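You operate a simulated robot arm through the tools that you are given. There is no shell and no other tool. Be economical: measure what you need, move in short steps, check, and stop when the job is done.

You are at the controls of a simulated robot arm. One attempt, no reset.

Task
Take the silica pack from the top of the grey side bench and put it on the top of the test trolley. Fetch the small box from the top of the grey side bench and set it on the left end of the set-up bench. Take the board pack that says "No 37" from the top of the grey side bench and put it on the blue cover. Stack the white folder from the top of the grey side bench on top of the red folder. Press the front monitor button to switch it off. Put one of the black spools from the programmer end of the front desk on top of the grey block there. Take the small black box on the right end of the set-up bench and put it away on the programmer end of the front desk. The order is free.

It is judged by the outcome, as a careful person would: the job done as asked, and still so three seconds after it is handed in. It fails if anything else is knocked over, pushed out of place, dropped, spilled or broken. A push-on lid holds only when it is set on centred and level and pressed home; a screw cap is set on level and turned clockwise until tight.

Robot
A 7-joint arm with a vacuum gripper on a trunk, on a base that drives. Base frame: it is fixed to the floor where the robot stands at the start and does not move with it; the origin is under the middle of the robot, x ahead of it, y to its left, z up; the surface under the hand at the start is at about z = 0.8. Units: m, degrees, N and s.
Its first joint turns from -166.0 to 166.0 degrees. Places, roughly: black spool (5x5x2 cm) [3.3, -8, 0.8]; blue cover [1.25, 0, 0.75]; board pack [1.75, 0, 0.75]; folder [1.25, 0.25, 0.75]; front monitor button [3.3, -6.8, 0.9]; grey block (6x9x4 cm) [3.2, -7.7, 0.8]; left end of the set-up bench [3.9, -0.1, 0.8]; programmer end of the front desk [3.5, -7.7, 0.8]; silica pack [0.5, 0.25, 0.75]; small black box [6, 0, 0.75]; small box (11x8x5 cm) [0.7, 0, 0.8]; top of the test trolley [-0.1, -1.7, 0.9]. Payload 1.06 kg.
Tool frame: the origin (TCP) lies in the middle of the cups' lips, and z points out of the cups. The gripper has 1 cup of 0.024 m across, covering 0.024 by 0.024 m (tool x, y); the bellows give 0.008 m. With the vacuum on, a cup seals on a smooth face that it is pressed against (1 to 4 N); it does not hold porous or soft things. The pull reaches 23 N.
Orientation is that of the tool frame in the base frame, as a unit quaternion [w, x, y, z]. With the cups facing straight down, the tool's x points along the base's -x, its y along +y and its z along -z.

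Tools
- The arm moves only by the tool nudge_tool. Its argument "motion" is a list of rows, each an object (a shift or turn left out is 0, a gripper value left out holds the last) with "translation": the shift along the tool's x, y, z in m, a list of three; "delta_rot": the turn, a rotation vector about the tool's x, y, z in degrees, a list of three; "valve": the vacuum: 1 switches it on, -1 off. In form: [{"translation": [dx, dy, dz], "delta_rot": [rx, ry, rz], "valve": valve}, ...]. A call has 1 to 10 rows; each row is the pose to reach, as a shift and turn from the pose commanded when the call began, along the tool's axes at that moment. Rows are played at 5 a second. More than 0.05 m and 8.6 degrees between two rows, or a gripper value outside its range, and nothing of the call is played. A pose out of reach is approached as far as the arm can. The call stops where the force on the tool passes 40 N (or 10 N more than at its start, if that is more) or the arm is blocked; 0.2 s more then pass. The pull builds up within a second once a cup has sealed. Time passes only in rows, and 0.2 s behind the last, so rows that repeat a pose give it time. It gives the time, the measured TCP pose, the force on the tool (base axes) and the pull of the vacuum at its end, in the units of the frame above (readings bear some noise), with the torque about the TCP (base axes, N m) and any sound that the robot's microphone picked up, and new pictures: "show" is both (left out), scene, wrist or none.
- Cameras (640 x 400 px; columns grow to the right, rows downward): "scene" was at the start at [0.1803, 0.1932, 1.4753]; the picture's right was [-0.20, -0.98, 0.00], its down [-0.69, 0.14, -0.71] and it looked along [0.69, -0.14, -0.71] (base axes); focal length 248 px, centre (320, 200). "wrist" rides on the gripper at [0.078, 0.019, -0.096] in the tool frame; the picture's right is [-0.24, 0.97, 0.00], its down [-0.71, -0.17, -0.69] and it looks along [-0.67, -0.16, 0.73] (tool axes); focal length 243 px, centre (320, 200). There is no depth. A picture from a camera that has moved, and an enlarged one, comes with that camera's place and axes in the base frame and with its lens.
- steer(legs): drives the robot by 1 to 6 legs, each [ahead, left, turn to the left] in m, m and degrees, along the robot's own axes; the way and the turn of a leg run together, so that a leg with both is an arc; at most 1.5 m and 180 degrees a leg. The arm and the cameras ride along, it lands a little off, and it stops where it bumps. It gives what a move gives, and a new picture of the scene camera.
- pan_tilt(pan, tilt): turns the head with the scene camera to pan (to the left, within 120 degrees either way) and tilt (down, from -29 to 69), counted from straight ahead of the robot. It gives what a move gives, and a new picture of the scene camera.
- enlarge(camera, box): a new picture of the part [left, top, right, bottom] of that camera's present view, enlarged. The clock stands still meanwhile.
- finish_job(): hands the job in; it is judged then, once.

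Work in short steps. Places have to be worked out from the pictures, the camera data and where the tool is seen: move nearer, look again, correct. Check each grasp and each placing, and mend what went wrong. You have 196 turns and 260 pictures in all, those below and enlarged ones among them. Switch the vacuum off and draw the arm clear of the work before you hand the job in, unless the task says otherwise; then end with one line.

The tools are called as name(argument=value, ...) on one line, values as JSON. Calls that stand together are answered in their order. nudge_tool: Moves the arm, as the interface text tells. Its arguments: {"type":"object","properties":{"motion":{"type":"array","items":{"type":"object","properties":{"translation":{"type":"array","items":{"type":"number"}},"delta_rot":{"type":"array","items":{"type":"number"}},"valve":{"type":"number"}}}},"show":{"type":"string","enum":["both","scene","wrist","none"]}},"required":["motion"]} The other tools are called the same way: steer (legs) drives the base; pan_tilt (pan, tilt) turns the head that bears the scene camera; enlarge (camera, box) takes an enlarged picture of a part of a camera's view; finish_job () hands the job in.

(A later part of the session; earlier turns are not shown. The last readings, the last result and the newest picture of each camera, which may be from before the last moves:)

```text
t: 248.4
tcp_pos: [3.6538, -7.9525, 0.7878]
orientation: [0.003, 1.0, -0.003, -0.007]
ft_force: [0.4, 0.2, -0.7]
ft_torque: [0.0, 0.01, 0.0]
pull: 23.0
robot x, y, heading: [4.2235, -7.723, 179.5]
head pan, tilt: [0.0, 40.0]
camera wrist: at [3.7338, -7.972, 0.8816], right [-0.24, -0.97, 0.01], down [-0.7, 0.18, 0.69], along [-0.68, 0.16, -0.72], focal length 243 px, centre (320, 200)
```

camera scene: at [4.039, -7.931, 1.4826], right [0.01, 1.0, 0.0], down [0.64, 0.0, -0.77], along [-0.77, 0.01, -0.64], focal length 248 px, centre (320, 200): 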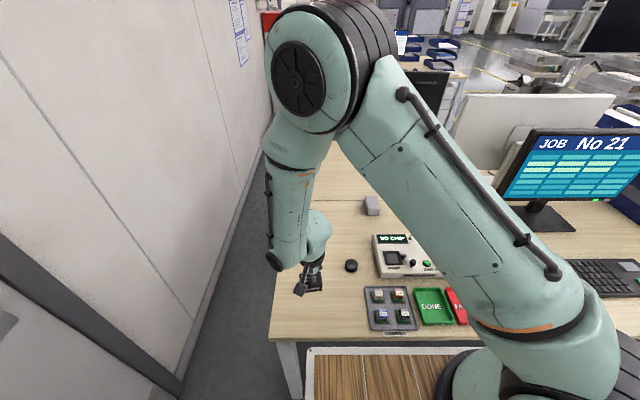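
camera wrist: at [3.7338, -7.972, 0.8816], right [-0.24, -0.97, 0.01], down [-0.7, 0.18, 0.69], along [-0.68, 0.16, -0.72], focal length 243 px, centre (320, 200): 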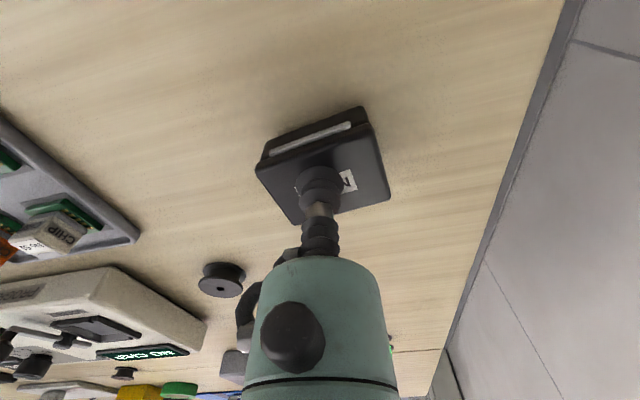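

nudge_tool(motion=[{"translation": [0, 0, 0.003]}, {"translation": [0, 0, 0.005]}, {"translation": [0, 0, 0.005]}], show="none")

nudge_tool(motion=[{"translation": [0, 0, 0.003]}, {"translation": [0, 0, 0.004]}, {"translation": [0, 0, 0.004]}], show="none")

```text
t: 249.2
tcp_pos: [3.6543, -7.9515, 0.7831]
orientation: [0.004, 1.0, -0.003, -0.008]
ft_force: [-0.8, -0.6, 1.8]
ft_torque: [0.05, -0.02, 0.01]
pull: 22.8
robot x, y, heading: [4.2237, -7.7195, 179.6]
head pan, tilt: [0.0, 40.0]
```

```text
t: 250.0
tcp_pos: [3.654, -7.952, 0.7789]
orientation: [0.003, 1.0, -0.005, -0.008]
ft_force: [-0.3, -4.1, 9.4]
ft_torque: [0.05, -0.08, 0.01]
pull: 22.5
robot x, y, heading: [4.2259, -7.7229, 179.7]
head pan, tilt: [0.0, 40.0]
```

Contact. Release and rise, then look for the spool and the grey block.

nudge_tool(motion=[{"translation": [0, 0, -0.001], "valve": -1}, {"translation": [0, 0, -0.001]}, {"translation": [0, 0, -0.001]}, {"translation": [0, 0, -0.015]}, {"translation": [0, 0, -0.05]}, {"translation": [0, 0, -0.09]}, {"translation": [0.0, -0.02, -0.12]}, {"translation": [0.0, -0.06, -0.14]}, {"translation": [0.0, -0.1, -0.15]}, {"translation": [0.0, -0.12, -0.15]}])

```text
t: 252.2
tcp_pos: [3.6573, -7.832, 0.9292]
orientation: [0.004, 1.0, -0.004, -0.008]
ft_force: [-0.5, -0.5, -0.4]
ft_torque: [0.01, 0.01, -0.01]
pull: 0.1
robot x, y, heading: [4.2233, -7.7215, 179.5]
head pan, tilt: [0.0, 40.0]
camera scene: at [4.039, -7.9314, 1.4826], right [0.01, 1.0, 0.0], down [0.64, 0.0, -0.77], along [-0.77, 0.01, -0.64], focal length 248 px, centre (320, 200)
camera wrist: at [3.7373, -7.8521, 1.0227], right [-0.24, -0.97, 0.01], down [-0.7, 0.18, 0.69], along [-0.68, 0.16, -0.72], focal length 243 px, centre (320, 200)
```

scene: 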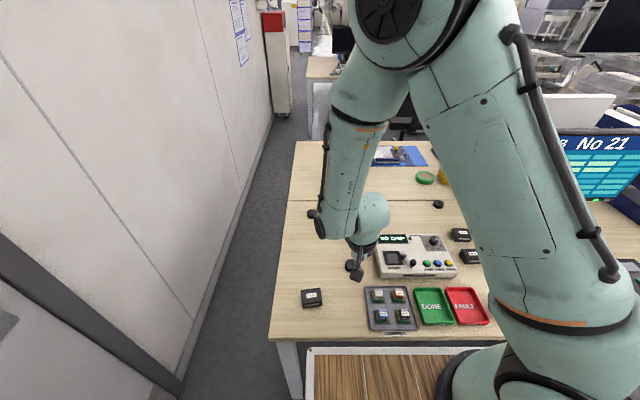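
wrist: 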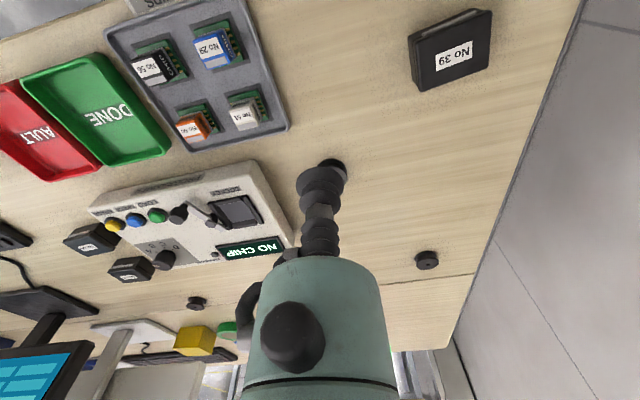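

Box No 39 is down. I move aside a little to view the spool clearly.

nudge_tool(motion=[{"translation": [0.03, 0.03, 0.02]}, {"translation": [0.04, 0.06, 0.05]}, {"translation": [0.04, 0.06, 0.06]}, {"translation": [0.04, 0.06, 0.06]}], show="none")

enlarge(camera="wrist", box=[180, 100, 420, 250])

```text
t: 253.2
tcp_pos: [3.6956, -7.8913, 0.8668]
orientation: [0.003, 1.0, -0.004, -0.007]
ft_force: [-0.5, -0.5, 0.1]
ft_torque: [0.02, -0.01, 0.04]
pull: 0.1
robot x, y, heading: [4.2236, -7.7206, 179.7]
head pan, tilt: [0.0, 40.0]
```

```text
2.67 times, centred on (300, 175) of wrist
camera zoom: at [3.7757, -7.9115, 0.9618], right [-0.24, -0.97, 0.01], down [-0.7, 0.18, 0.69], along [-0.68, 0.16, -0.72], focal length 647 px, centre (373, 267)
```

zoom: 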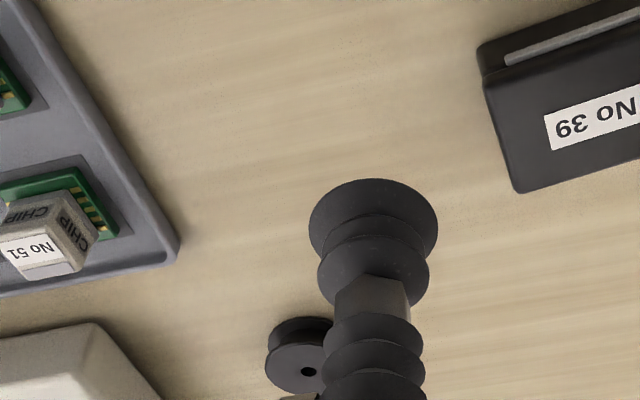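

nudge_tool(motion=[{"translation": [-0.04, -0.018, 0]}, {"translation": [-0.08, -0.036, 0]}, {"translation": [-0.12, -0.054, 0]}, {"translation": [-0.16, -0.07, 0.01]}, {"translation": [-0.172, -0.073, 0.035]}, {"translation": [-0.172, -0.073, 0.045]}, {"translation": [-0.172, -0.073, 0.045]}], show="none")

enlarge(camera="wrist", box=[200, 60, 440, 210])

```text
t: 254.8
tcp_pos: [3.5227, -7.8158, 0.8247]
orientation: [0.004, 1.0, -0.004, -0.008]
ft_force: [-0.2, 0.3, 0.0]
ft_torque: [0.02, 0.05, -0.01]
pull: 0.0
robot x, y, heading: [4.2252, -7.7217, 179.6]
head pan, tilt: [0.0, 40.0]
```

```text
2.67 times, centred on (320, 135) of wrist
camera zoom: at [3.6035, -7.8361, 0.9184], right [-0.24, -0.97, 0.01], down [-0.7, 0.18, 0.69], along [-0.68, 0.16, -0.72], focal length 647 px, centre (320, 373)
```

zoom: 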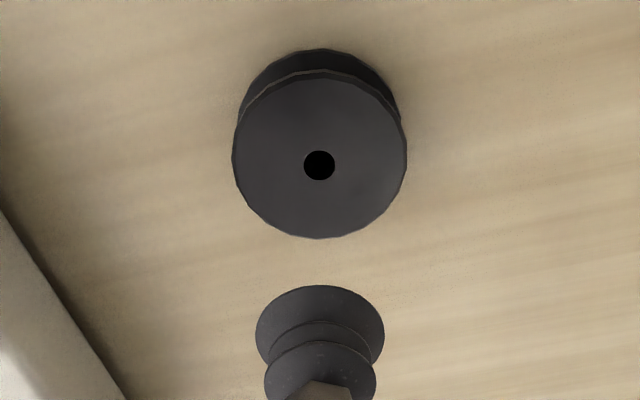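

nudge_tool(motion=[{"translation": [0, 0, 0.015]}, {"translation": [0, 0, 0.03]}, {"translation": [0, 0, 0.038]}, {"translation": [0, 0, 0.038]}], show="none")

enlarge(camera="wrist", box=[200, 80, 440, 230])

```text
t: 255.8
tcp_pos: [3.5229, -7.819, 0.7874]
orientation: [0.004, 1.0, -0.004, -0.008]
ft_force: [-0.3, -0.2, -0.1]
ft_torque: [-0.02, 0.01, 0.02]
pull: 0.0
robot x, y, heading: [4.2235, -7.7219, 179.7]
head pan, tilt: [0.0, 40.0]
```

```text
2.67 times, centred on (320, 155) of wrist
camera zoom: at [3.6023, -7.8381, 0.8805], right [-0.24, -0.97, 0.01], down [-0.7, 0.18, 0.69], along [-0.68, 0.16, -0.72], focal length 647 px, centre (320, 320)
```

zoom: 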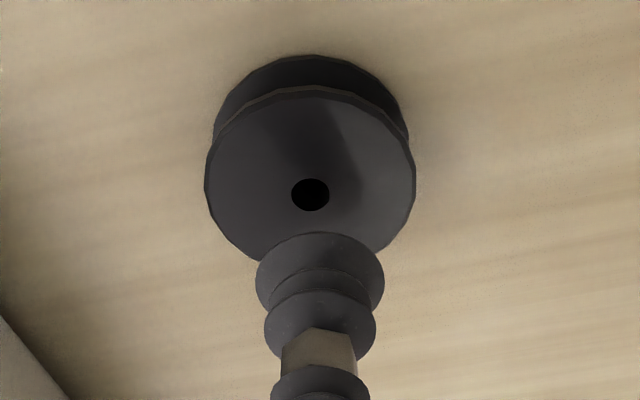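

nudge_tool(motion=[{"translation": [-0.002, -0.0022, 0.01], "valve": 1}, {"translation": [-0.002, -0.0022, 0.022]}, {"translation": [-0.002, -0.0022, 0.028]}, {"translation": [-0.002, -0.0022, 0.028]}], show="none")

enlarge(camera="wrist", box=[200, 100, 440, 250])

```text
t: 256.8
tcp_pos: [3.5208, -7.8166, 0.7591]
orientation: [0.004, 1.0, -0.005, -0.009]
ft_force: [-6.2, -1.6, 18.8]
ft_torque: [0.02, -0.14, 0.0]
pull: 23.5
robot x, y, heading: [4.2245, -7.7255, 179.5]
head pan, tilt: [0.0, 40.0]
```

```text
2.67 times, centred on (320, 175) of wrist
camera zoom: at [3.6001, -7.8359, 0.8528], right [-0.24, -0.97, 0.01], down [-0.69, 0.18, 0.7], along [-0.68, 0.16, -0.72], focal length 647 px, centre (320, 267)
```

zoom: 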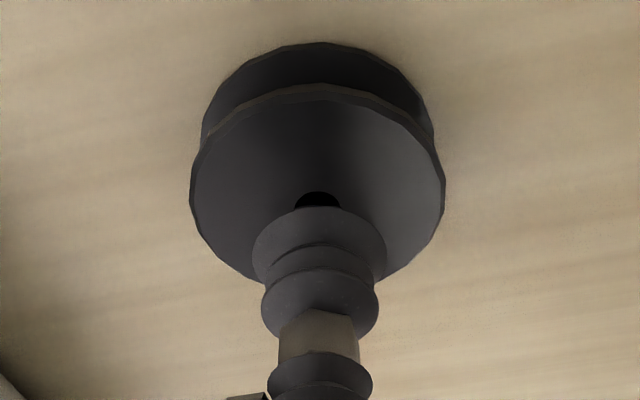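

It sealed, off-centre beside the hole. Lifting and checking.

nudge_tool(motion=[{"translation": [0, 0, -0.01]}, {"translation": [0, 0, -0.03]}, {"translation": [0, 0, -0.07]}, {"translation": [0, 0, -0.11]}, {"translation": [0, 0, -0.11]}])

enlarge(camera="wrist", box=[200, 100, 440, 250])

```text
t: 258.0
tcp_pos: [3.5227, -7.8153, 0.8676]
orientation: [0.004, 1.0, -0.005, -0.007]
ft_force: [-0.2, 0.4, -0.6]
ft_torque: [-0.01, -0.03, -0.01]
pull: 23.2
robot x, y, heading: [4.2245, -7.7192, 179.5]
head pan, tilt: [0.0, 40.0]
camera scene: at [4.0389, -7.9311, 1.4826], right [0.01, 1.0, 0.0], down [0.64, 0.0, -0.77], along [-0.77, 0.01, -0.64], focal length 248 px, centre (320, 200)
camera wrist: at [3.6028, -7.8351, 0.9617], right [-0.24, -0.97, 0.01], down [-0.7, 0.18, 0.69], along [-0.68, 0.16, -0.72], focal length 243 px, centre (320, 200)
```

scene: 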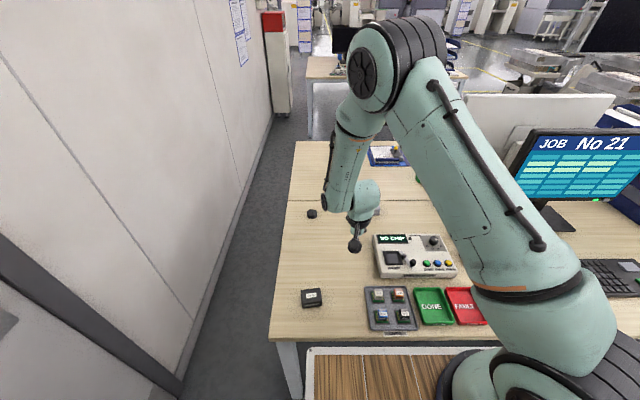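
wrist: 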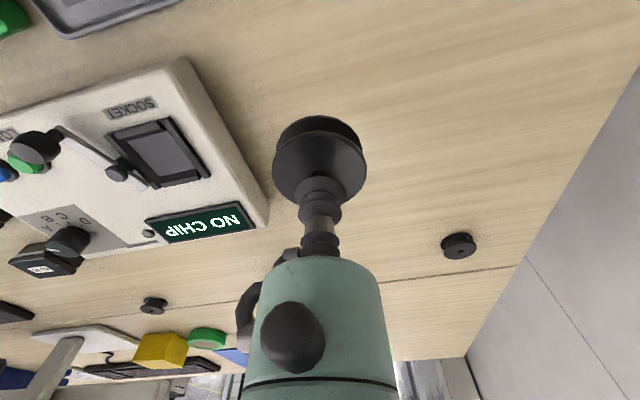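

```text
2.67 times, centred on (320, 175) of wrist
camera zoom: at [3.6028, -7.8351, 0.9617], right [-0.24, -0.97, 0.01], down [-0.7, 0.18, 0.69], along [-0.68, 0.16, -0.72], focal length 647 px, centre (320, 267)
```

zoom: 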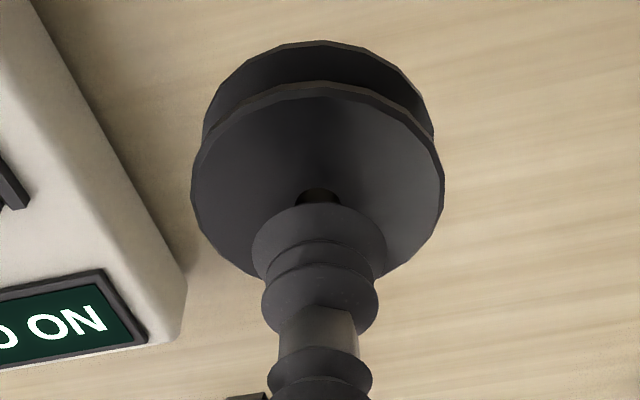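

Held. The grey block at about (3.205, -7.70) is slightly far, so I raise the spool and creep forward 7 cm.

nudge_tool(motion=[{"translation": [0.02, 0, -0.03]}, {"translation": [0.05, 0, -0.05]}, {"translation": [0.05, 0, -0.05]}], show="none")

steer(legs=[[0.07, 0, 0]])

enlarge(camera="wrist", box=[0, 0, 640, 400])

```text
t: 258.8
tcp_pos: [3.5726, -7.8155, 0.9184]
orientation: [0.003, 1.0, -0.004, -0.007]
ft_force: [-0.1, 0.4, -0.7]
ft_torque: [0.01, 0.0, -0.01]
pull: 22.8
robot x, y, heading: [4.221, -7.7203, 179.2]
head pan, tilt: [0.0, 40.0]
```

```text
t: 259.8
tcp_pos: [3.5003, -7.8152, 0.9193]
orientation: [0.004, 1.0, -0.005, -0.008]
ft_force: [0.6, -0.4, 0.2]
ft_torque: [0.01, -0.04, 0.02]
pull: 22.9
robot x, y, heading: [4.1531, -7.7181, 179.8]
head pan, tilt: [0.0, 40.0]
camera scene: at [3.9667, -7.9305, 1.4826], right [0.01, 1.0, 0.0], down [0.64, 0.0, -0.77], along [-0.77, 0.01, -0.64], focal length 248 px, centre (320, 200)
```

scene: 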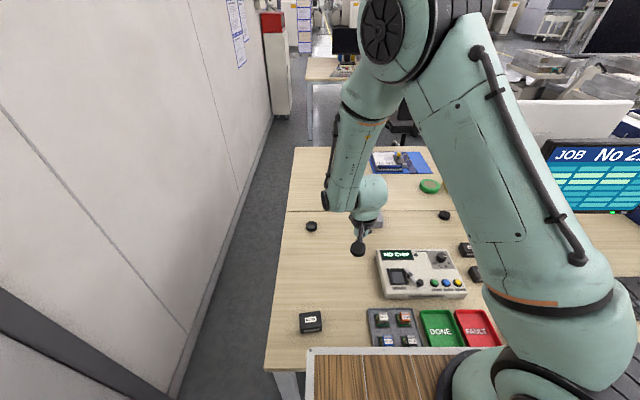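

```text
1.00 times, centred on (320, 200) of wrist (not enlarged: the box is as wide or as high as the picture)
camera zoom: at [3.5812, -7.8348, 1.0122], right [-0.24, -0.97, 0.01], down [-0.7, 0.18, 0.69], along [-0.68, 0.16, -0.72], focal length 243 px, centre (320, 200)
```

zoom: 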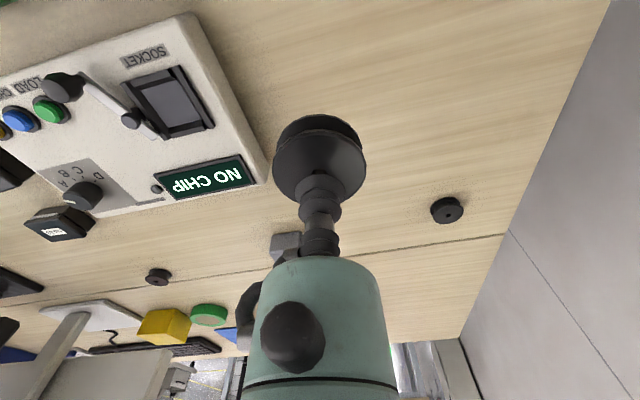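

nudge_tool(motion=[{"translation": [-0.03, -0.03, 0]}, {"translation": [-0.06, -0.06, 0]}, {"translation": [-0.09, -0.09, 0]}, {"translation": [-0.12, -0.115, 0]}, {"translation": [-0.15, -0.115, 0]}, {"translation": [-0.17, -0.115, 0.0]}, {"translation": [-0.17, -0.115, 0.0]}])

```text
t: 261.4
tcp_pos: [3.3314, -7.6981, 0.9217]
orientation: [0.004, 1.0, -0.004, -0.007]
ft_force: [-0.2, 0.8, 0.1]
ft_torque: [-0.03, 0.01, 0.02]
pull: 22.6
robot x, y, heading: [4.1512, -7.7192, 179.8]
head pan, tilt: [0.0, 40.0]
camera scene: at [3.9668, -7.9304, 1.4826], right [0.01, 1.0, 0.0], down [0.64, 0.0, -0.77], along [-0.77, 0.01, -0.64], focal length 248 px, centre (320, 200)
camera wrist: at [3.4113, -7.7181, 1.0147], right [-0.24, -0.97, 0.01], down [-0.7, 0.18, 0.69], along [-0.68, 0.16, -0.72], focal length 243 px, centre (320, 200)
```

scene: 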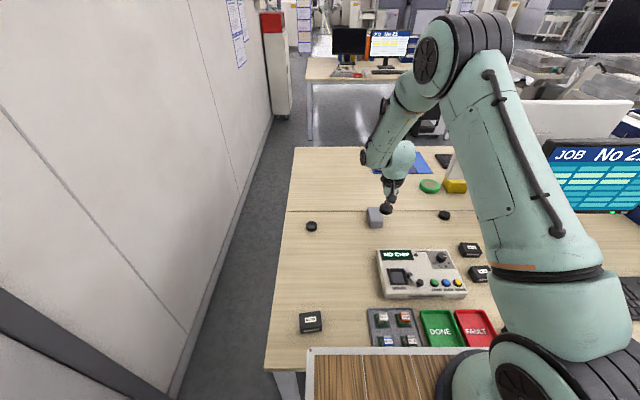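
wrist: 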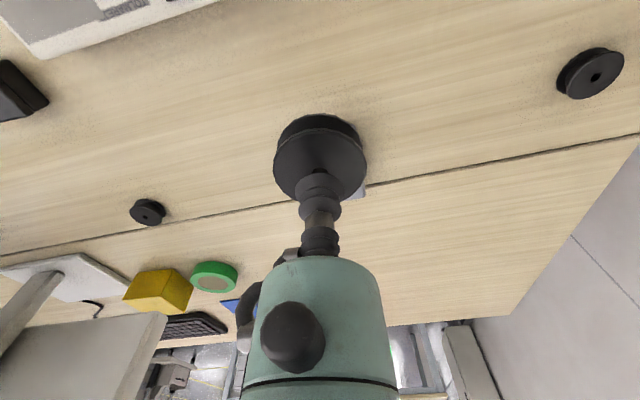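

enlarge(camera="scene", box=[330, 170, 426, 230])

nudge_tool(motion=[{"translation": [0, 0.04, 0]}, {"translation": [0, 0.08, 0]}, {"translation": [0, 0.08, 0]}], show="wrist")

```text
6.67 times, centred on (378, 200) of scene
camera zoom: at [3.9668, -7.9304, 1.4826], right [0.01, 1.0, 0.0], down [0.64, 0.0, -0.77], along [-0.77, 0.01, -0.64], focal length 1651 px, centre (-67, 200)
```

zoom: 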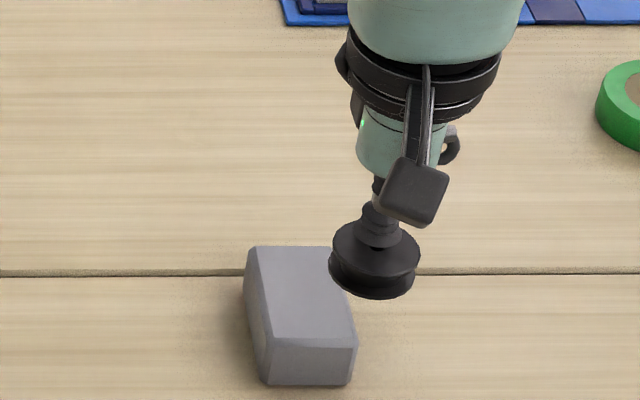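

```text
t: 262.2
tcp_pos: [3.3325, -7.7765, 0.9207]
orientation: [0.003, 1.0, -0.004, -0.007]
ft_force: [0.3, -0.4, -0.3]
ft_torque: [0.0, -0.03, -0.01]
pull: 22.9
robot x, y, heading: [4.1507, -7.7218, 179.5]
head pan, tilt: [0.0, 40.0]
camera wrist: at [3.4118, -7.7974, 1.014], right [-0.24, -0.97, 0.01], down [-0.7, 0.18, 0.69], along [-0.68, 0.16, -0.72], focal length 243 px, centre (320, 200)
```

wrist: 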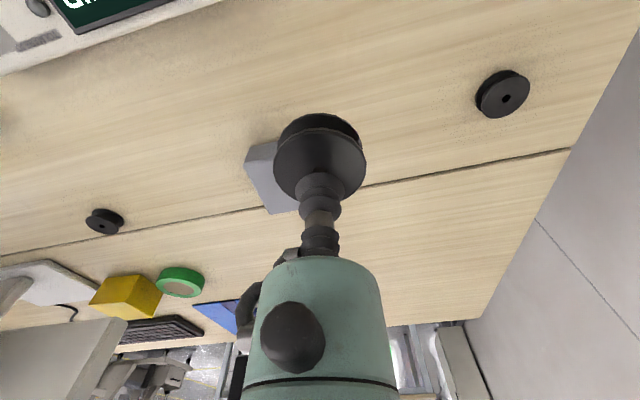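

enlarge(camera="wrist", box=[220, 110, 380, 230])

```text
3.33 times, centred on (300, 170) of wrist
camera zoom: at [3.4118, -7.7974, 1.014], right [-0.24, -0.97, 0.01], down [-0.7, 0.18, 0.69], along [-0.68, 0.16, -0.72], focal length 809 px, centre (387, 300)
```

zoom: 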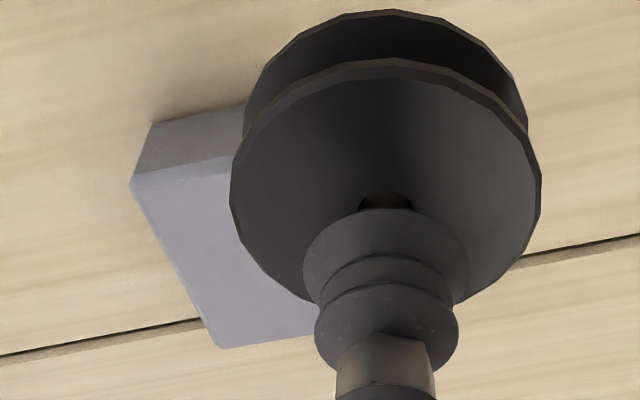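

nudge_tool(motion=[{"translation": [-0.03, -0.02, 0]}, {"translation": [-0.06, -0.04, 0]}, {"translation": [-0.09, -0.06, 0]}, {"translation": [-0.123, -0.0815, 0.0]}, {"translation": [-0.123, -0.0815, 0.04]}, {"translation": [-0.123, -0.0815, 0.08]}, {"translation": [-0.123, -0.0815, 0.08]}])

enlarge(camera="scene", box=[330, 170, 426, 230])

```text
t: 263.8
tcp_pos: [3.2069, -7.6953, 0.8395]
orientation: [0.004, 1.0, -0.005, -0.008]
ft_force: [0.0, 0.6, 0.0]
ft_torque: [-0.01, -0.01, 0.0]
pull: 22.4
robot x, y, heading: [4.1554, -7.7243, 179.6]
head pan, tilt: [0.0, 40.0]
camera scene: at [3.9668, -7.9304, 1.4826], right [0.01, 1.0, 0.0], down [0.64, 0.0, -0.77], along [-0.77, 0.01, -0.64], focal length 248 px, centre (320, 200)
camera wrist: at [3.2869, -7.7148, 0.9337], right [-0.24, -0.97, 0.01], down [-0.7, 0.18, 0.69], along [-0.68, 0.16, -0.72], focal length 243 px, centre (320, 200)
```

scene: 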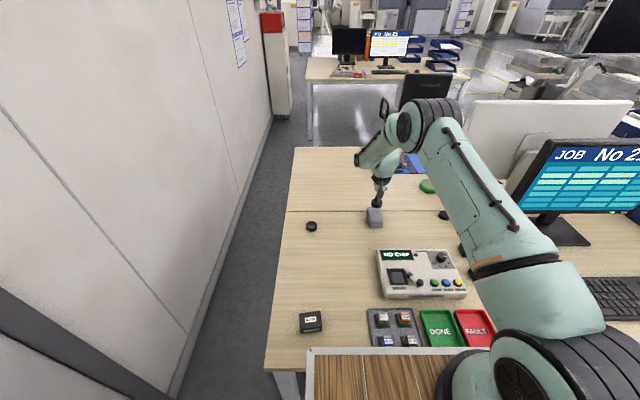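
wrist: 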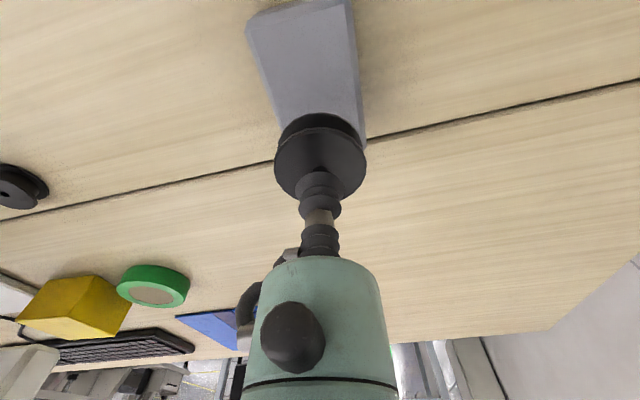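

```text
6.67 times, centred on (378, 200) of scene
camera zoom: at [3.9668, -7.9304, 1.4826], right [0.01, 1.0, 0.0], down [0.64, 0.0, -0.77], along [-0.77, 0.01, -0.64], focal length 1651 px, centre (-67, 200)
```

zoom: 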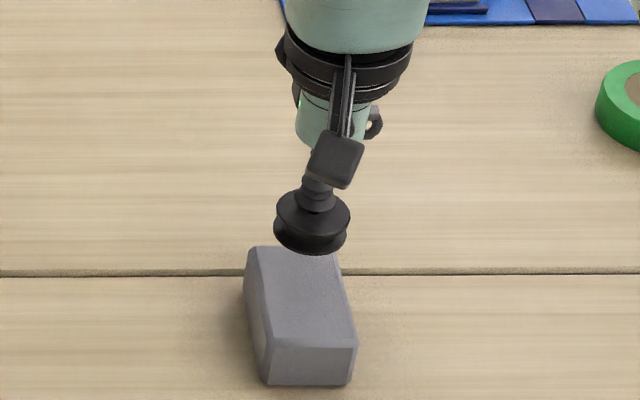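

Both views suggest shifting about 1 cm toward the robot. Adjust and lower near contact.

nudge_tool(motion=[{"translation": [0.01, 0, 0.0]}, {"translation": [0.01, 0, 0.015]}, {"translation": [0.01, 0, 0.028]}, {"translation": [0.01, 0, 0.028]}], show="wrist")

enlarge(camera="scene", box=[330, 170, 426, 230])

```text
t: 264.8
tcp_pos: [3.2181, -7.6958, 0.8136]
orientation: [0.003, 1.0, -0.004, -0.008]
ft_force: [0.2, -0.7, -0.1]
ft_torque: [0.02, 0.02, 0.0]
pull: 22.9
robot x, y, heading: [4.1544, -7.7186, 179.6]
head pan, tilt: [0.0, 40.0]
camera wrist: at [3.2977, -7.716, 0.9064], right [-0.24, -0.97, 0.01], down [-0.7, 0.18, 0.69], along [-0.68, 0.16, -0.72], focal length 243 px, centre (320, 200)
```

wrist: 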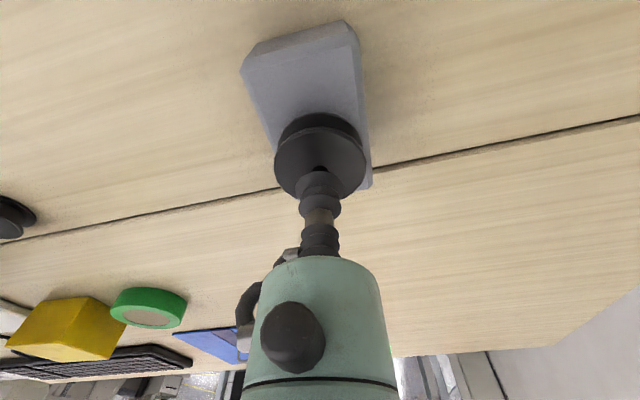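

```text
6.67 times, centred on (378, 200) of scene
camera zoom: at [3.9668, -7.9305, 1.4826], right [0.01, 1.0, 0.0], down [0.64, 0.0, -0.77], along [-0.77, 0.01, -0.64], focal length 1651 px, centre (-67, 200)
```

zoom: 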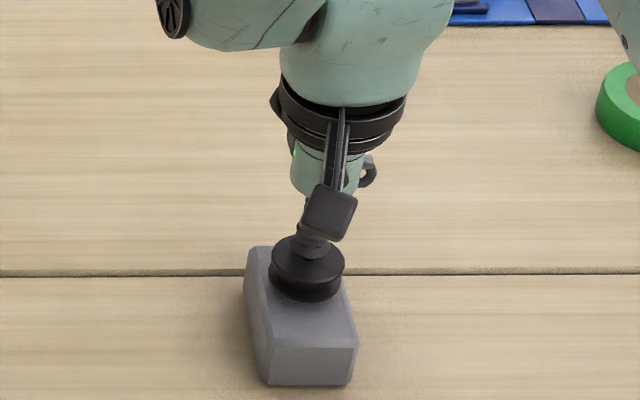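

Spool is centred over the block. Lowering in small steps.

nudge_tool(motion=[{"translation": [0, 0, 0.006]}, {"translation": [0, 0, 0.01]}, {"translation": [0, 0, 0.01]}], show="none")

nudge_tool(motion=[{"translation": [0, 0, 0.003]}, {"translation": [0, 0, 0.004]}, {"translation": [0, 0, 0.004]}], show="none")

```text
t: 265.6
tcp_pos: [3.216, -7.6958, 0.8041]
orientation: [0.004, 1.0, -0.004, -0.008]
ft_force: [1.3, -0.7, 4.9]
ft_torque: [0.03, -0.04, -0.04]
pull: 22.7
robot x, y, heading: [4.1511, -7.722, 179.8]
head pan, tilt: [0.0, 40.0]
```

```text
t: 266.4
tcp_pos: [3.2163, -7.6961, 0.8011]
orientation: [0.003, 1.0, -0.005, -0.009]
ft_force: [-4.6, -0.3, 18.0]
ft_torque: [0.03, -0.15, -0.02]
pull: 22.7
robot x, y, heading: [4.1525, -7.7242, 179.7]
head pan, tilt: [0.0, 40.0]
```

nudge_tool(motion=[{"translation": [0, 0, -0.003]}, {"translation": [0, 0, -0.003], "valve": -1}, {"translation": [0, 0, -0.003]}, {"translation": [0, 0, -0.003]}, {"translation": [0, 0, -0.003]}, {"translation": [0, 0, -0.015]}, {"translation": [0, 0, -0.04]}, {"translation": [0, 0, -0.08]}, {"translation": [0, 0, -0.12]}], show="wrist")

enlarge(camera="scene", box=[330, 170, 426, 230])

```text
t: 268.4
tcp_pos: [3.2206, -7.6972, 0.9198]
orientation: [0.004, 1.0, -0.004, -0.007]
ft_force: [-0.3, -0.5, -0.4]
ft_torque: [0.0, 0.02, 0.01]
pull: 0.1
robot x, y, heading: [4.1573, -7.7241, 179.5]
head pan, tilt: [0.0, 40.0]
camera wrist: at [3.3, -7.7168, 1.0135], right [-0.24, -0.97, 0.01], down [-0.7, 0.18, 0.69], along [-0.67, 0.16, -0.72], focal length 243 px, centre (320, 200)
```

wrist: 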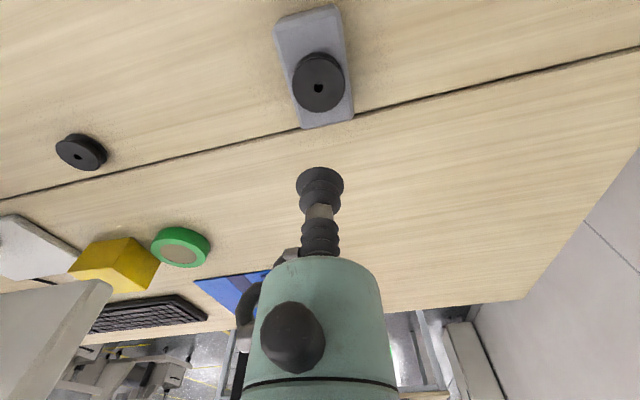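

```text
6.67 times, centred on (378, 200) of scene
camera zoom: at [3.9664, -7.9305, 1.4826], right [0.01, 1.0, 0.0], down [0.64, 0.0, -0.77], along [-0.77, 0.01, -0.64], focal length 1651 px, centre (-67, 200)
```

zoom: 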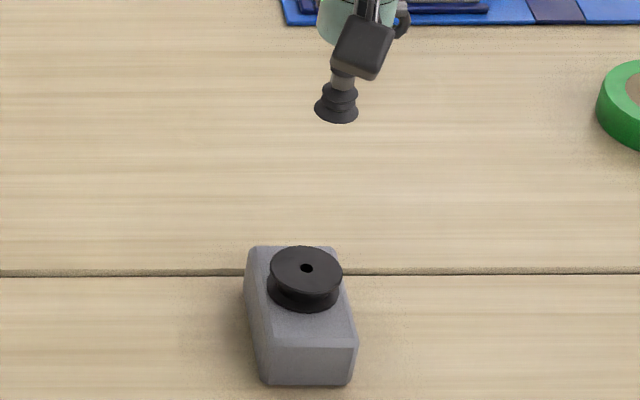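

Spool is on the block. Now retract, back off and shift across to the monitor.

nudge_tool(motion=[{"translation": [0.03, 0, -0.035]}, {"translation": [0.07, 0, -0.06]}, {"translation": [0.115, 0, -0.08]}, {"translation": [0.16, 0, -0.09]}, {"translation": [0.205, 0, -0.09]}, {"translation": [0.25, 0, -0.09]}, {"translation": [0.295, 0, -0.09]}, {"translation": [0.34, 0, -0.09]}, {"translation": [0.36, 0, -0.09]}], show="none")

steer(legs=[[-0.3, 0, 0], [0, -0.85, 0]])

pan_tilt(pan=5, tilt=35)

```text
t: 270.4
tcp_pos: [3.5809, -7.6987, 1.0052]
orientation: [0.004, 1.0, -0.004, -0.007]
ft_force: [-0.4, 0.8, -0.3]
ft_torque: [0.04, 0.01, 0.0]
pull: 0.1
robot x, y, heading: [4.1533, -7.7217, 179.8]
head pan, tilt: [0.0, 40.0]
```

```text
t: 276.5
tcp_pos: [3.892, -6.8568, 1.0045]
orientation: [0.003, 1.0, -0.012, -0.008]
ft_force: [0.0, 0.2, 0.5]
ft_torque: [0.0, 0.0, 0.02]
pull: 0.0
robot x, y, heading: [4.4649, -6.8871, 178.6]
head pan, tilt: [0.0, 40.0]
camera scene: at [4.2738, -7.0934, 1.4826], right [0.02, 1.0, 0.0], down [0.64, -0.01, -0.77], along [-0.77, 0.02, -0.64], focal length 248 px, centre (320, 200)
```

scene: 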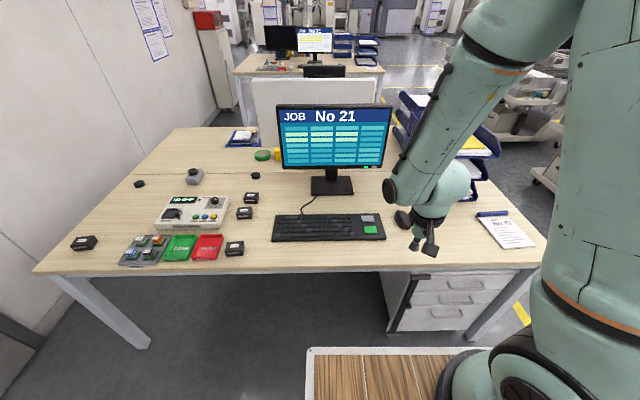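

```text
t: 277.2
tcp_pos: [3.8915, -6.8558, 1.0059]
orientation: [0.004, 1.0, -0.012, -0.007]
ft_force: [-0.7, 0.8, 0.1]
ft_torque: [0.0, 0.02, -0.02]
pull: 0.1
robot x, y, heading: [4.4611, -6.8887, 178.7]
head pan, tilt: [5.0, 35.0]
camera scene: at [4.2709, -7.101, 1.4901], right [-0.06, 1.0, 0.0], down [0.57, 0.04, -0.82], along [-0.82, -0.05, -0.57], focal length 248 px, centre (320, 200)
```

scene: 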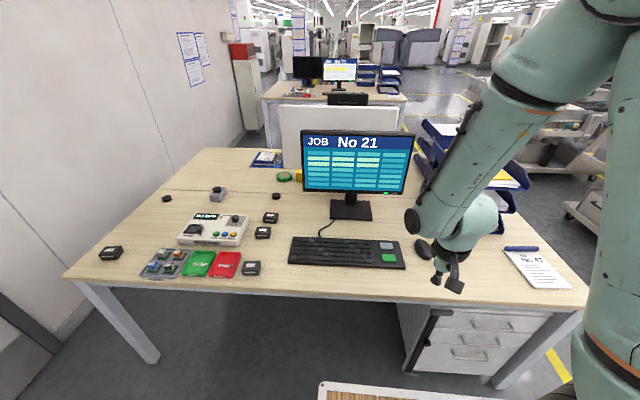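

enlarge(camera="scene", box=[350, 170, 430, 220])

enlarge(camera="wrist", box=[0, 0, 640, 400])

```text
8.00 times, centred on (390, 195) of scene
camera zoom: at [4.2709, -7.101, 1.4901], right [-0.06, 1.0, 0.0], down [0.57, 0.04, -0.82], along [-0.82, -0.05, -0.57], focal length 1981 px, centre (-240, 240)
```

zoom: 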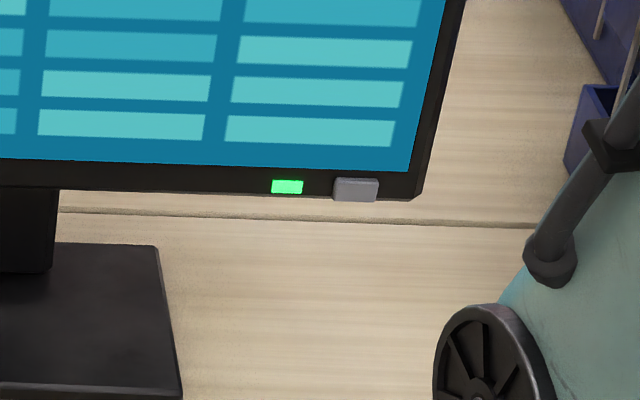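

```text
1.00 times, centred on (320, 200) of wrist (not enlarged: the box is as wide or as high as the picture)
camera zoom: at [3.9716, -6.8771, 1.0987], right [-0.26, -0.97, 0.01], down [-0.69, 0.19, 0.69], along [-0.67, 0.17, -0.72], focal length 243 px, centre (320, 200)
```

zoom: 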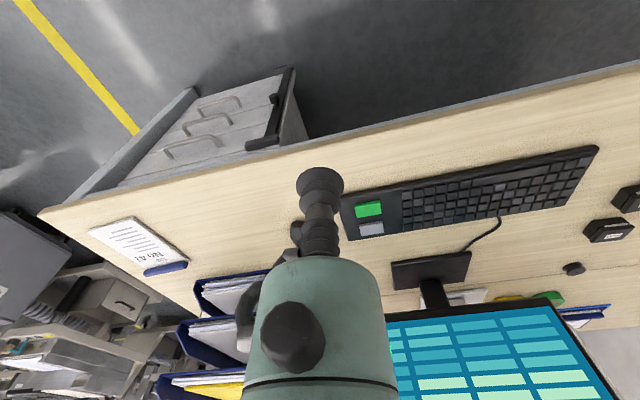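

Button (grey, right of the green LED) is at about (3.26, -6.807, 0.845). I tilt the tool 60° forward, so its lip can press it, before moving closer.

nudge_tool(motion=[{"delta_rot": [0, -7.5, 0]}, {"delta_rot": [0, -15, 0]}, {"delta_rot": [0, -22.5, 0]}, {"delta_rot": [0, -30, 0]}, {"delta_rot": [0, -37.5, 0]}, {"delta_rot": [0, -45, 0]}, {"delta_rot": [0, -52.5, 0]}, {"delta_rot": [0, -60, 0]}, {"delta_rot": [0, -60, 0]}])

```text
t: 279.2
tcp_pos: [3.8485, -6.8335, 1.038]
orientation: [-0.095, 0.948, 0.054, -0.298]
ft_force: [1.7, 1.2, 1.2]
ft_torque: [-0.07, 0.03, 0.04]
pull: 0.0
out of reach, approached as far as the arm can: row 3, 4, 5, 6, 7, 8, 9
robot x, y, heading: [4.4645, -6.8887, 178.6]
head pan, tilt: [5.0, 35.0]
camera scene: at [4.2722, -7.1003, 1.4905], right [-0.06, 1.0, 0.0], down [0.57, 0.04, -0.82], along [-0.82, -0.05, -0.57], focal length 248 px, centre (320, 200)
camera wrist: at [3.9696, -6.8554, 1.0662], right [-0.15, -0.99, -0.08], down [-0.19, -0.05, 0.98], along [-0.97, 0.16, -0.18], focal length 243 px, centre (320, 200)
```

scene: 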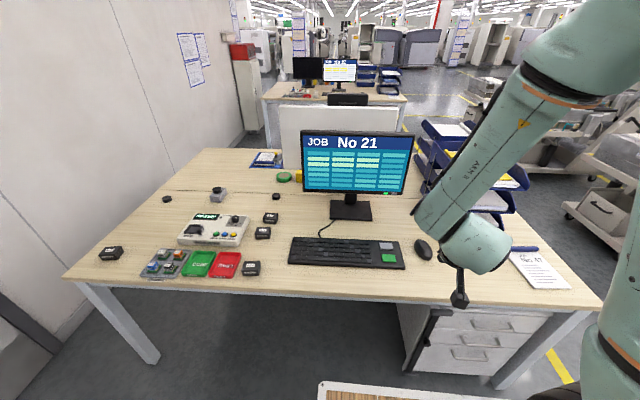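
wrist: 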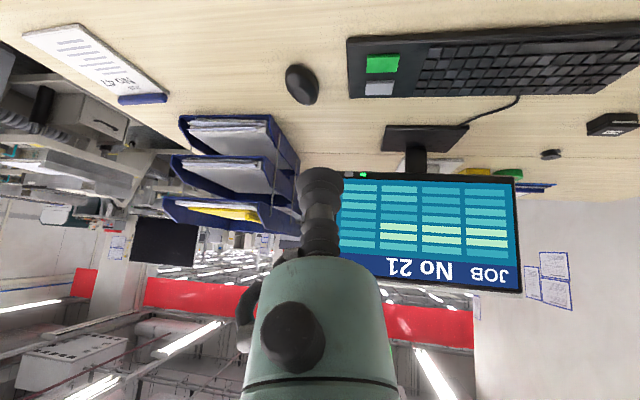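

nudge_tool(motion=[{"translation": [-0.022, 0, 0.038]}, {"translation": [-0.044, 0, 0.076]}, {"translation": [-0.066, 0, 0.114]}, {"translation": [-0.088, 0, 0.152]}, {"translation": [-0.11, 0, 0.19]}, {"translation": [-0.11, 0, 0.19]}])

```text
t: 280.6
tcp_pos: [3.651, -6.8246, 0.9434]
orientation: [-0.095, 0.948, 0.055, -0.297]
ft_force: [0.2, 0.2, -0.6]
ft_torque: [0.0, 0.0, 0.02]
pull: 0.1
robot x, y, heading: [4.4629, -6.8891, 178.7]
head pan, tilt: [5.0, 35.0]
camera scene: at [4.271, -7.1011, 1.4902], right [-0.06, 1.0, 0.0], down [0.57, 0.04, -0.82], along [-0.82, -0.05, -0.57], focal length 248 px, centre (320, 200)
camera wrist: at [3.7723, -6.8461, 0.973], right [-0.15, -0.99, -0.08], down [-0.19, -0.05, 0.98], along [-0.97, 0.16, -0.18], focal length 243 px, centre (320, 200)
```

scene: 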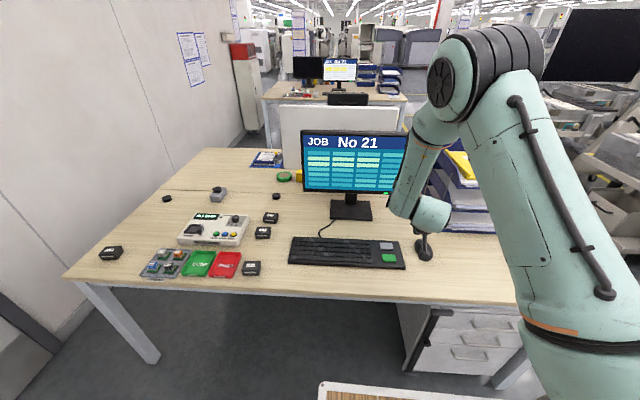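
wrist: 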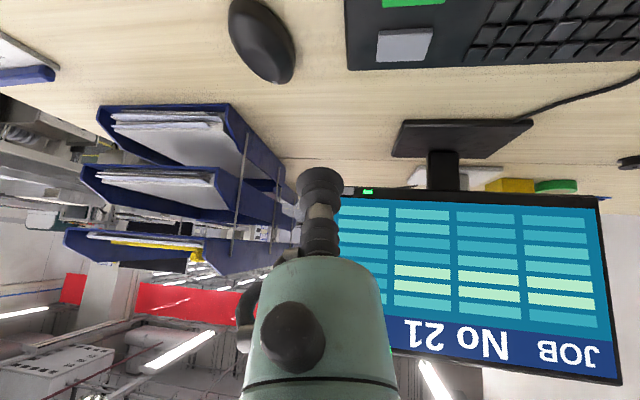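

The tool axes got skewed; I compute the correction rotation (−6.4, −25.3, 11.1)° to reach a clean 60° tilt pointing at −x.

nudge_tool(motion=[{"delta_rot": [-1.6, -6.3, 2.8]}, {"delta_rot": [-3.2, -12.6, 5.55]}, {"delta_rot": [-4.8, -19, 8.3]}, {"delta_rot": [-6.4, -25.3, 11.1]}, {"delta_rot": [-6.4, -25.3, 11.1]}])

```text
t: 281.8
tcp_pos: [3.6522, -6.8244, 0.9443]
orientation: [0.002, 0.865, -0.001, -0.502]
ft_force: [-0.7, -0.1, 0.1]
ft_torque: [0.03, -0.01, -0.01]
pull: 0.1
robot x, y, heading: [4.4606, -6.8872, 179.0]
head pan, tilt: [5.0, 35.0]
camera scene: at [4.2709, -7.101, 1.4902], right [-0.06, 1.0, 0.0], down [0.57, 0.04, -0.82], along [-0.82, -0.05, -0.57], focal length 248 px, centre (320, 200)
camera wrist: at [3.7748, -6.8442, 0.923], right [-0.12, -0.97, 0.21], down [0.24, 0.17, 0.95], along [-0.96, 0.16, 0.22], focal length 243 px, centre (320, 200)
```

scene: 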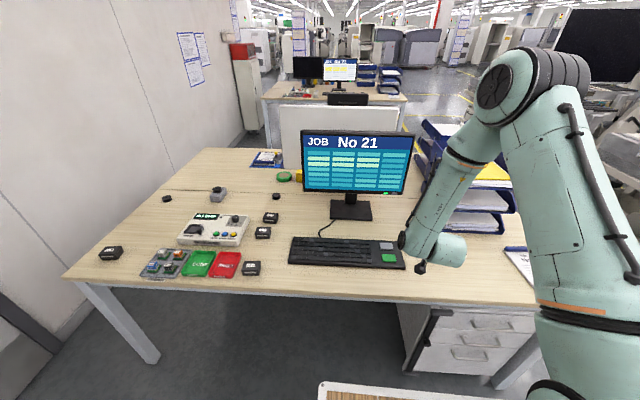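
wrist: 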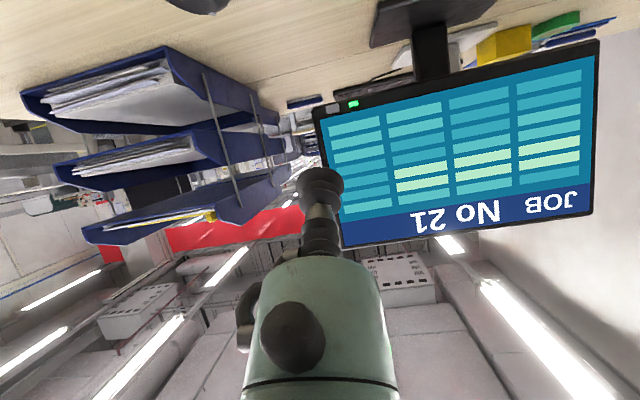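

Trays sit close on the right, so I approach from a base slightly farther left.

steer(legs=[[0.2, 0.15, 0]])

nudge_tool(motion=[{"translation": [0.025, -0.03, 0.015]}, {"translation": [0.05, -0.06, 0.03]}, {"translation": [0.07, -0.095, 0.04]}, {"translation": [0.078, -0.135, 0.045]}, {"translation": [0.078, -0.15, 0.045]}, {"translation": [0.078, -0.15, 0.045]}])

```text
t: 283.6
tcp_pos: [3.4513, -6.9672, 0.9439]
orientation: [0.001, 0.865, -0.001, -0.501]
ft_force: [-0.2, 0.6, 0.4]
ft_torque: [-0.02, -0.01, 0.0]
pull: 0.1
robot x, y, heading: [4.2601, -7.0288, 178.8]
head pan, tilt: [5.0, 35.0]
camera scene: at [4.0697, -7.2447, 1.4902], right [-0.06, 1.0, 0.0], down [0.57, 0.04, -0.82], along [-0.82, -0.05, -0.57], focal length 248 px, centre (320, 200)
```

scene: 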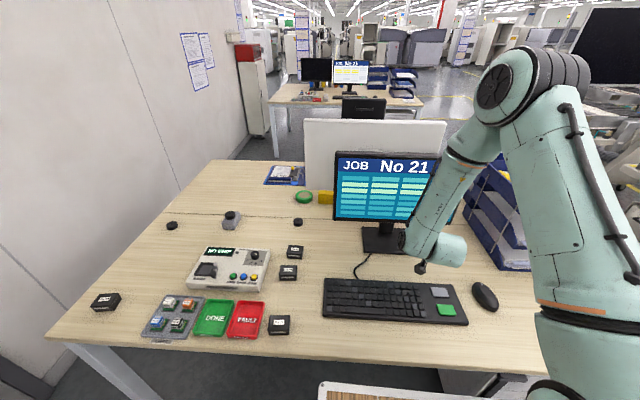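

```text
t: 285.0
tcp_pos: [3.4514, -6.8169, 0.8552]
orientation: [0.0, 0.865, -0.001, -0.502]
ft_force: [0.2, 0.3, 0.2]
ft_torque: [0.01, -0.01, 0.0]
pull: 0.0
robot x, y, heading: [4.2594, -7.0294, 178.7]
head pan, tilt: [5.0, 35.0]
camera scene: at [4.0697, -7.2446, 1.4902], right [-0.06, 1.0, 0.0], down [0.57, 0.04, -0.82], along [-0.82, -0.05, -0.57], focal length 248 px, centre (320, 200)
camera wrist: at [3.5744, -6.8369, 0.8335], right [-0.12, -0.97, 0.21], down [0.24, 0.17, 0.95], along [-0.96, 0.16, 0.22], focal length 243 px, centre (320, 200)
```

scene: 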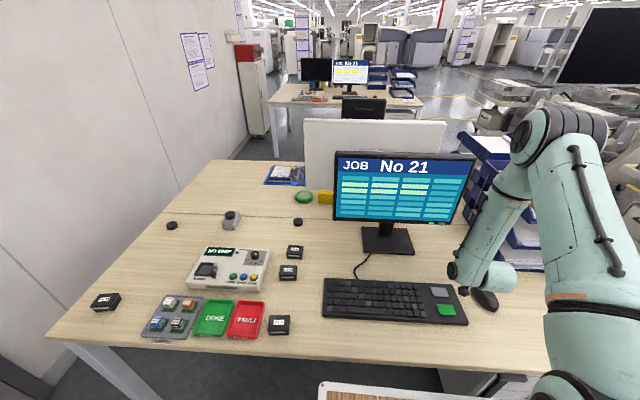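
wrist: 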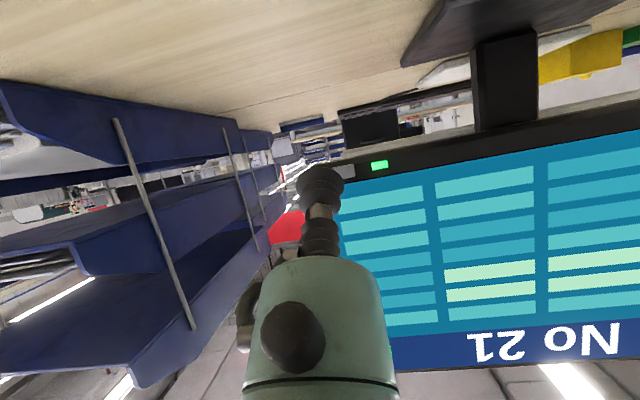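

Adding a 20° yaw so the wrist body stays clear of the trays.

nudge_tool(motion=[{"delta_rot": [5.8, 0, 3.33]}, {"delta_rot": [11.5, 0, 6.67]}, {"delta_rot": [17.3, 0, 10]}, {"delta_rot": [17.3, 0, 10]}])

enlarge(camera="scene", box=[400, 190, 560, 290])

```text
t: 286.0
tcp_pos: [3.4519, -6.8171, 0.8548]
orientation: [-0.086, 0.852, -0.152, -0.495]
ft_force: [0.5, 0.2, 0.0]
ft_torque: [-0.02, 0.03, 0.0]
pull: 0.0
robot x, y, heading: [4.2593, -7.0328, 178.5]
head pan, tilt: [5.0, 35.0]
camera scene: at [4.0698, -7.2447, 1.4902], right [-0.06, 1.0, 0.0], down [0.57, 0.04, -0.82], along [-0.82, -0.05, -0.57], focal length 248 px, centre (320, 200)
camera wrist: at [3.5601, -6.878, 0.8333], right [-0.44, -0.87, 0.21], down [0.29, 0.08, 0.95], along [-0.85, 0.48, 0.21], focal length 243 px, centre (320, 200)
```

scene: 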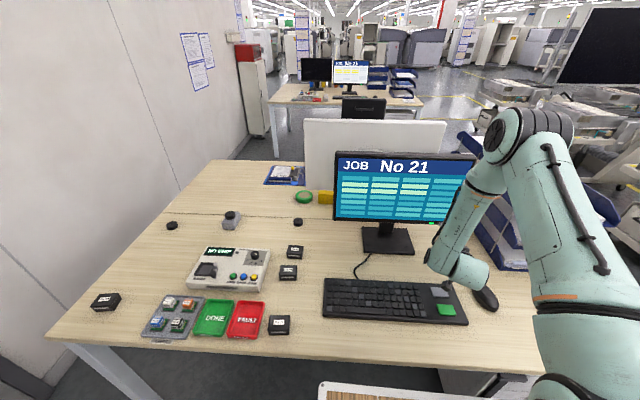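
wrist: 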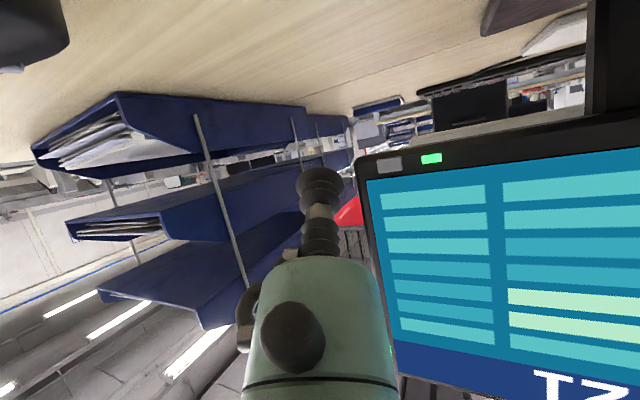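

```text
4.00 times, centred on (480, 240) of scene
camera zoom: at [4.0698, -7.2447, 1.4902], right [-0.06, 1.0, 0.0], down [0.57, 0.04, -0.82], along [-0.82, -0.05, -0.57], focal length 990 px, centre (-320, 40)
```

zoom: 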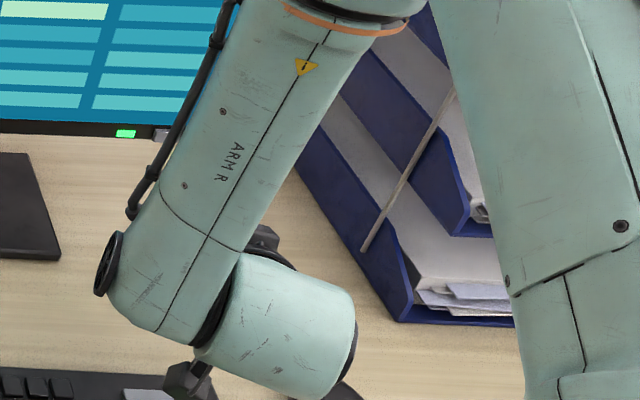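

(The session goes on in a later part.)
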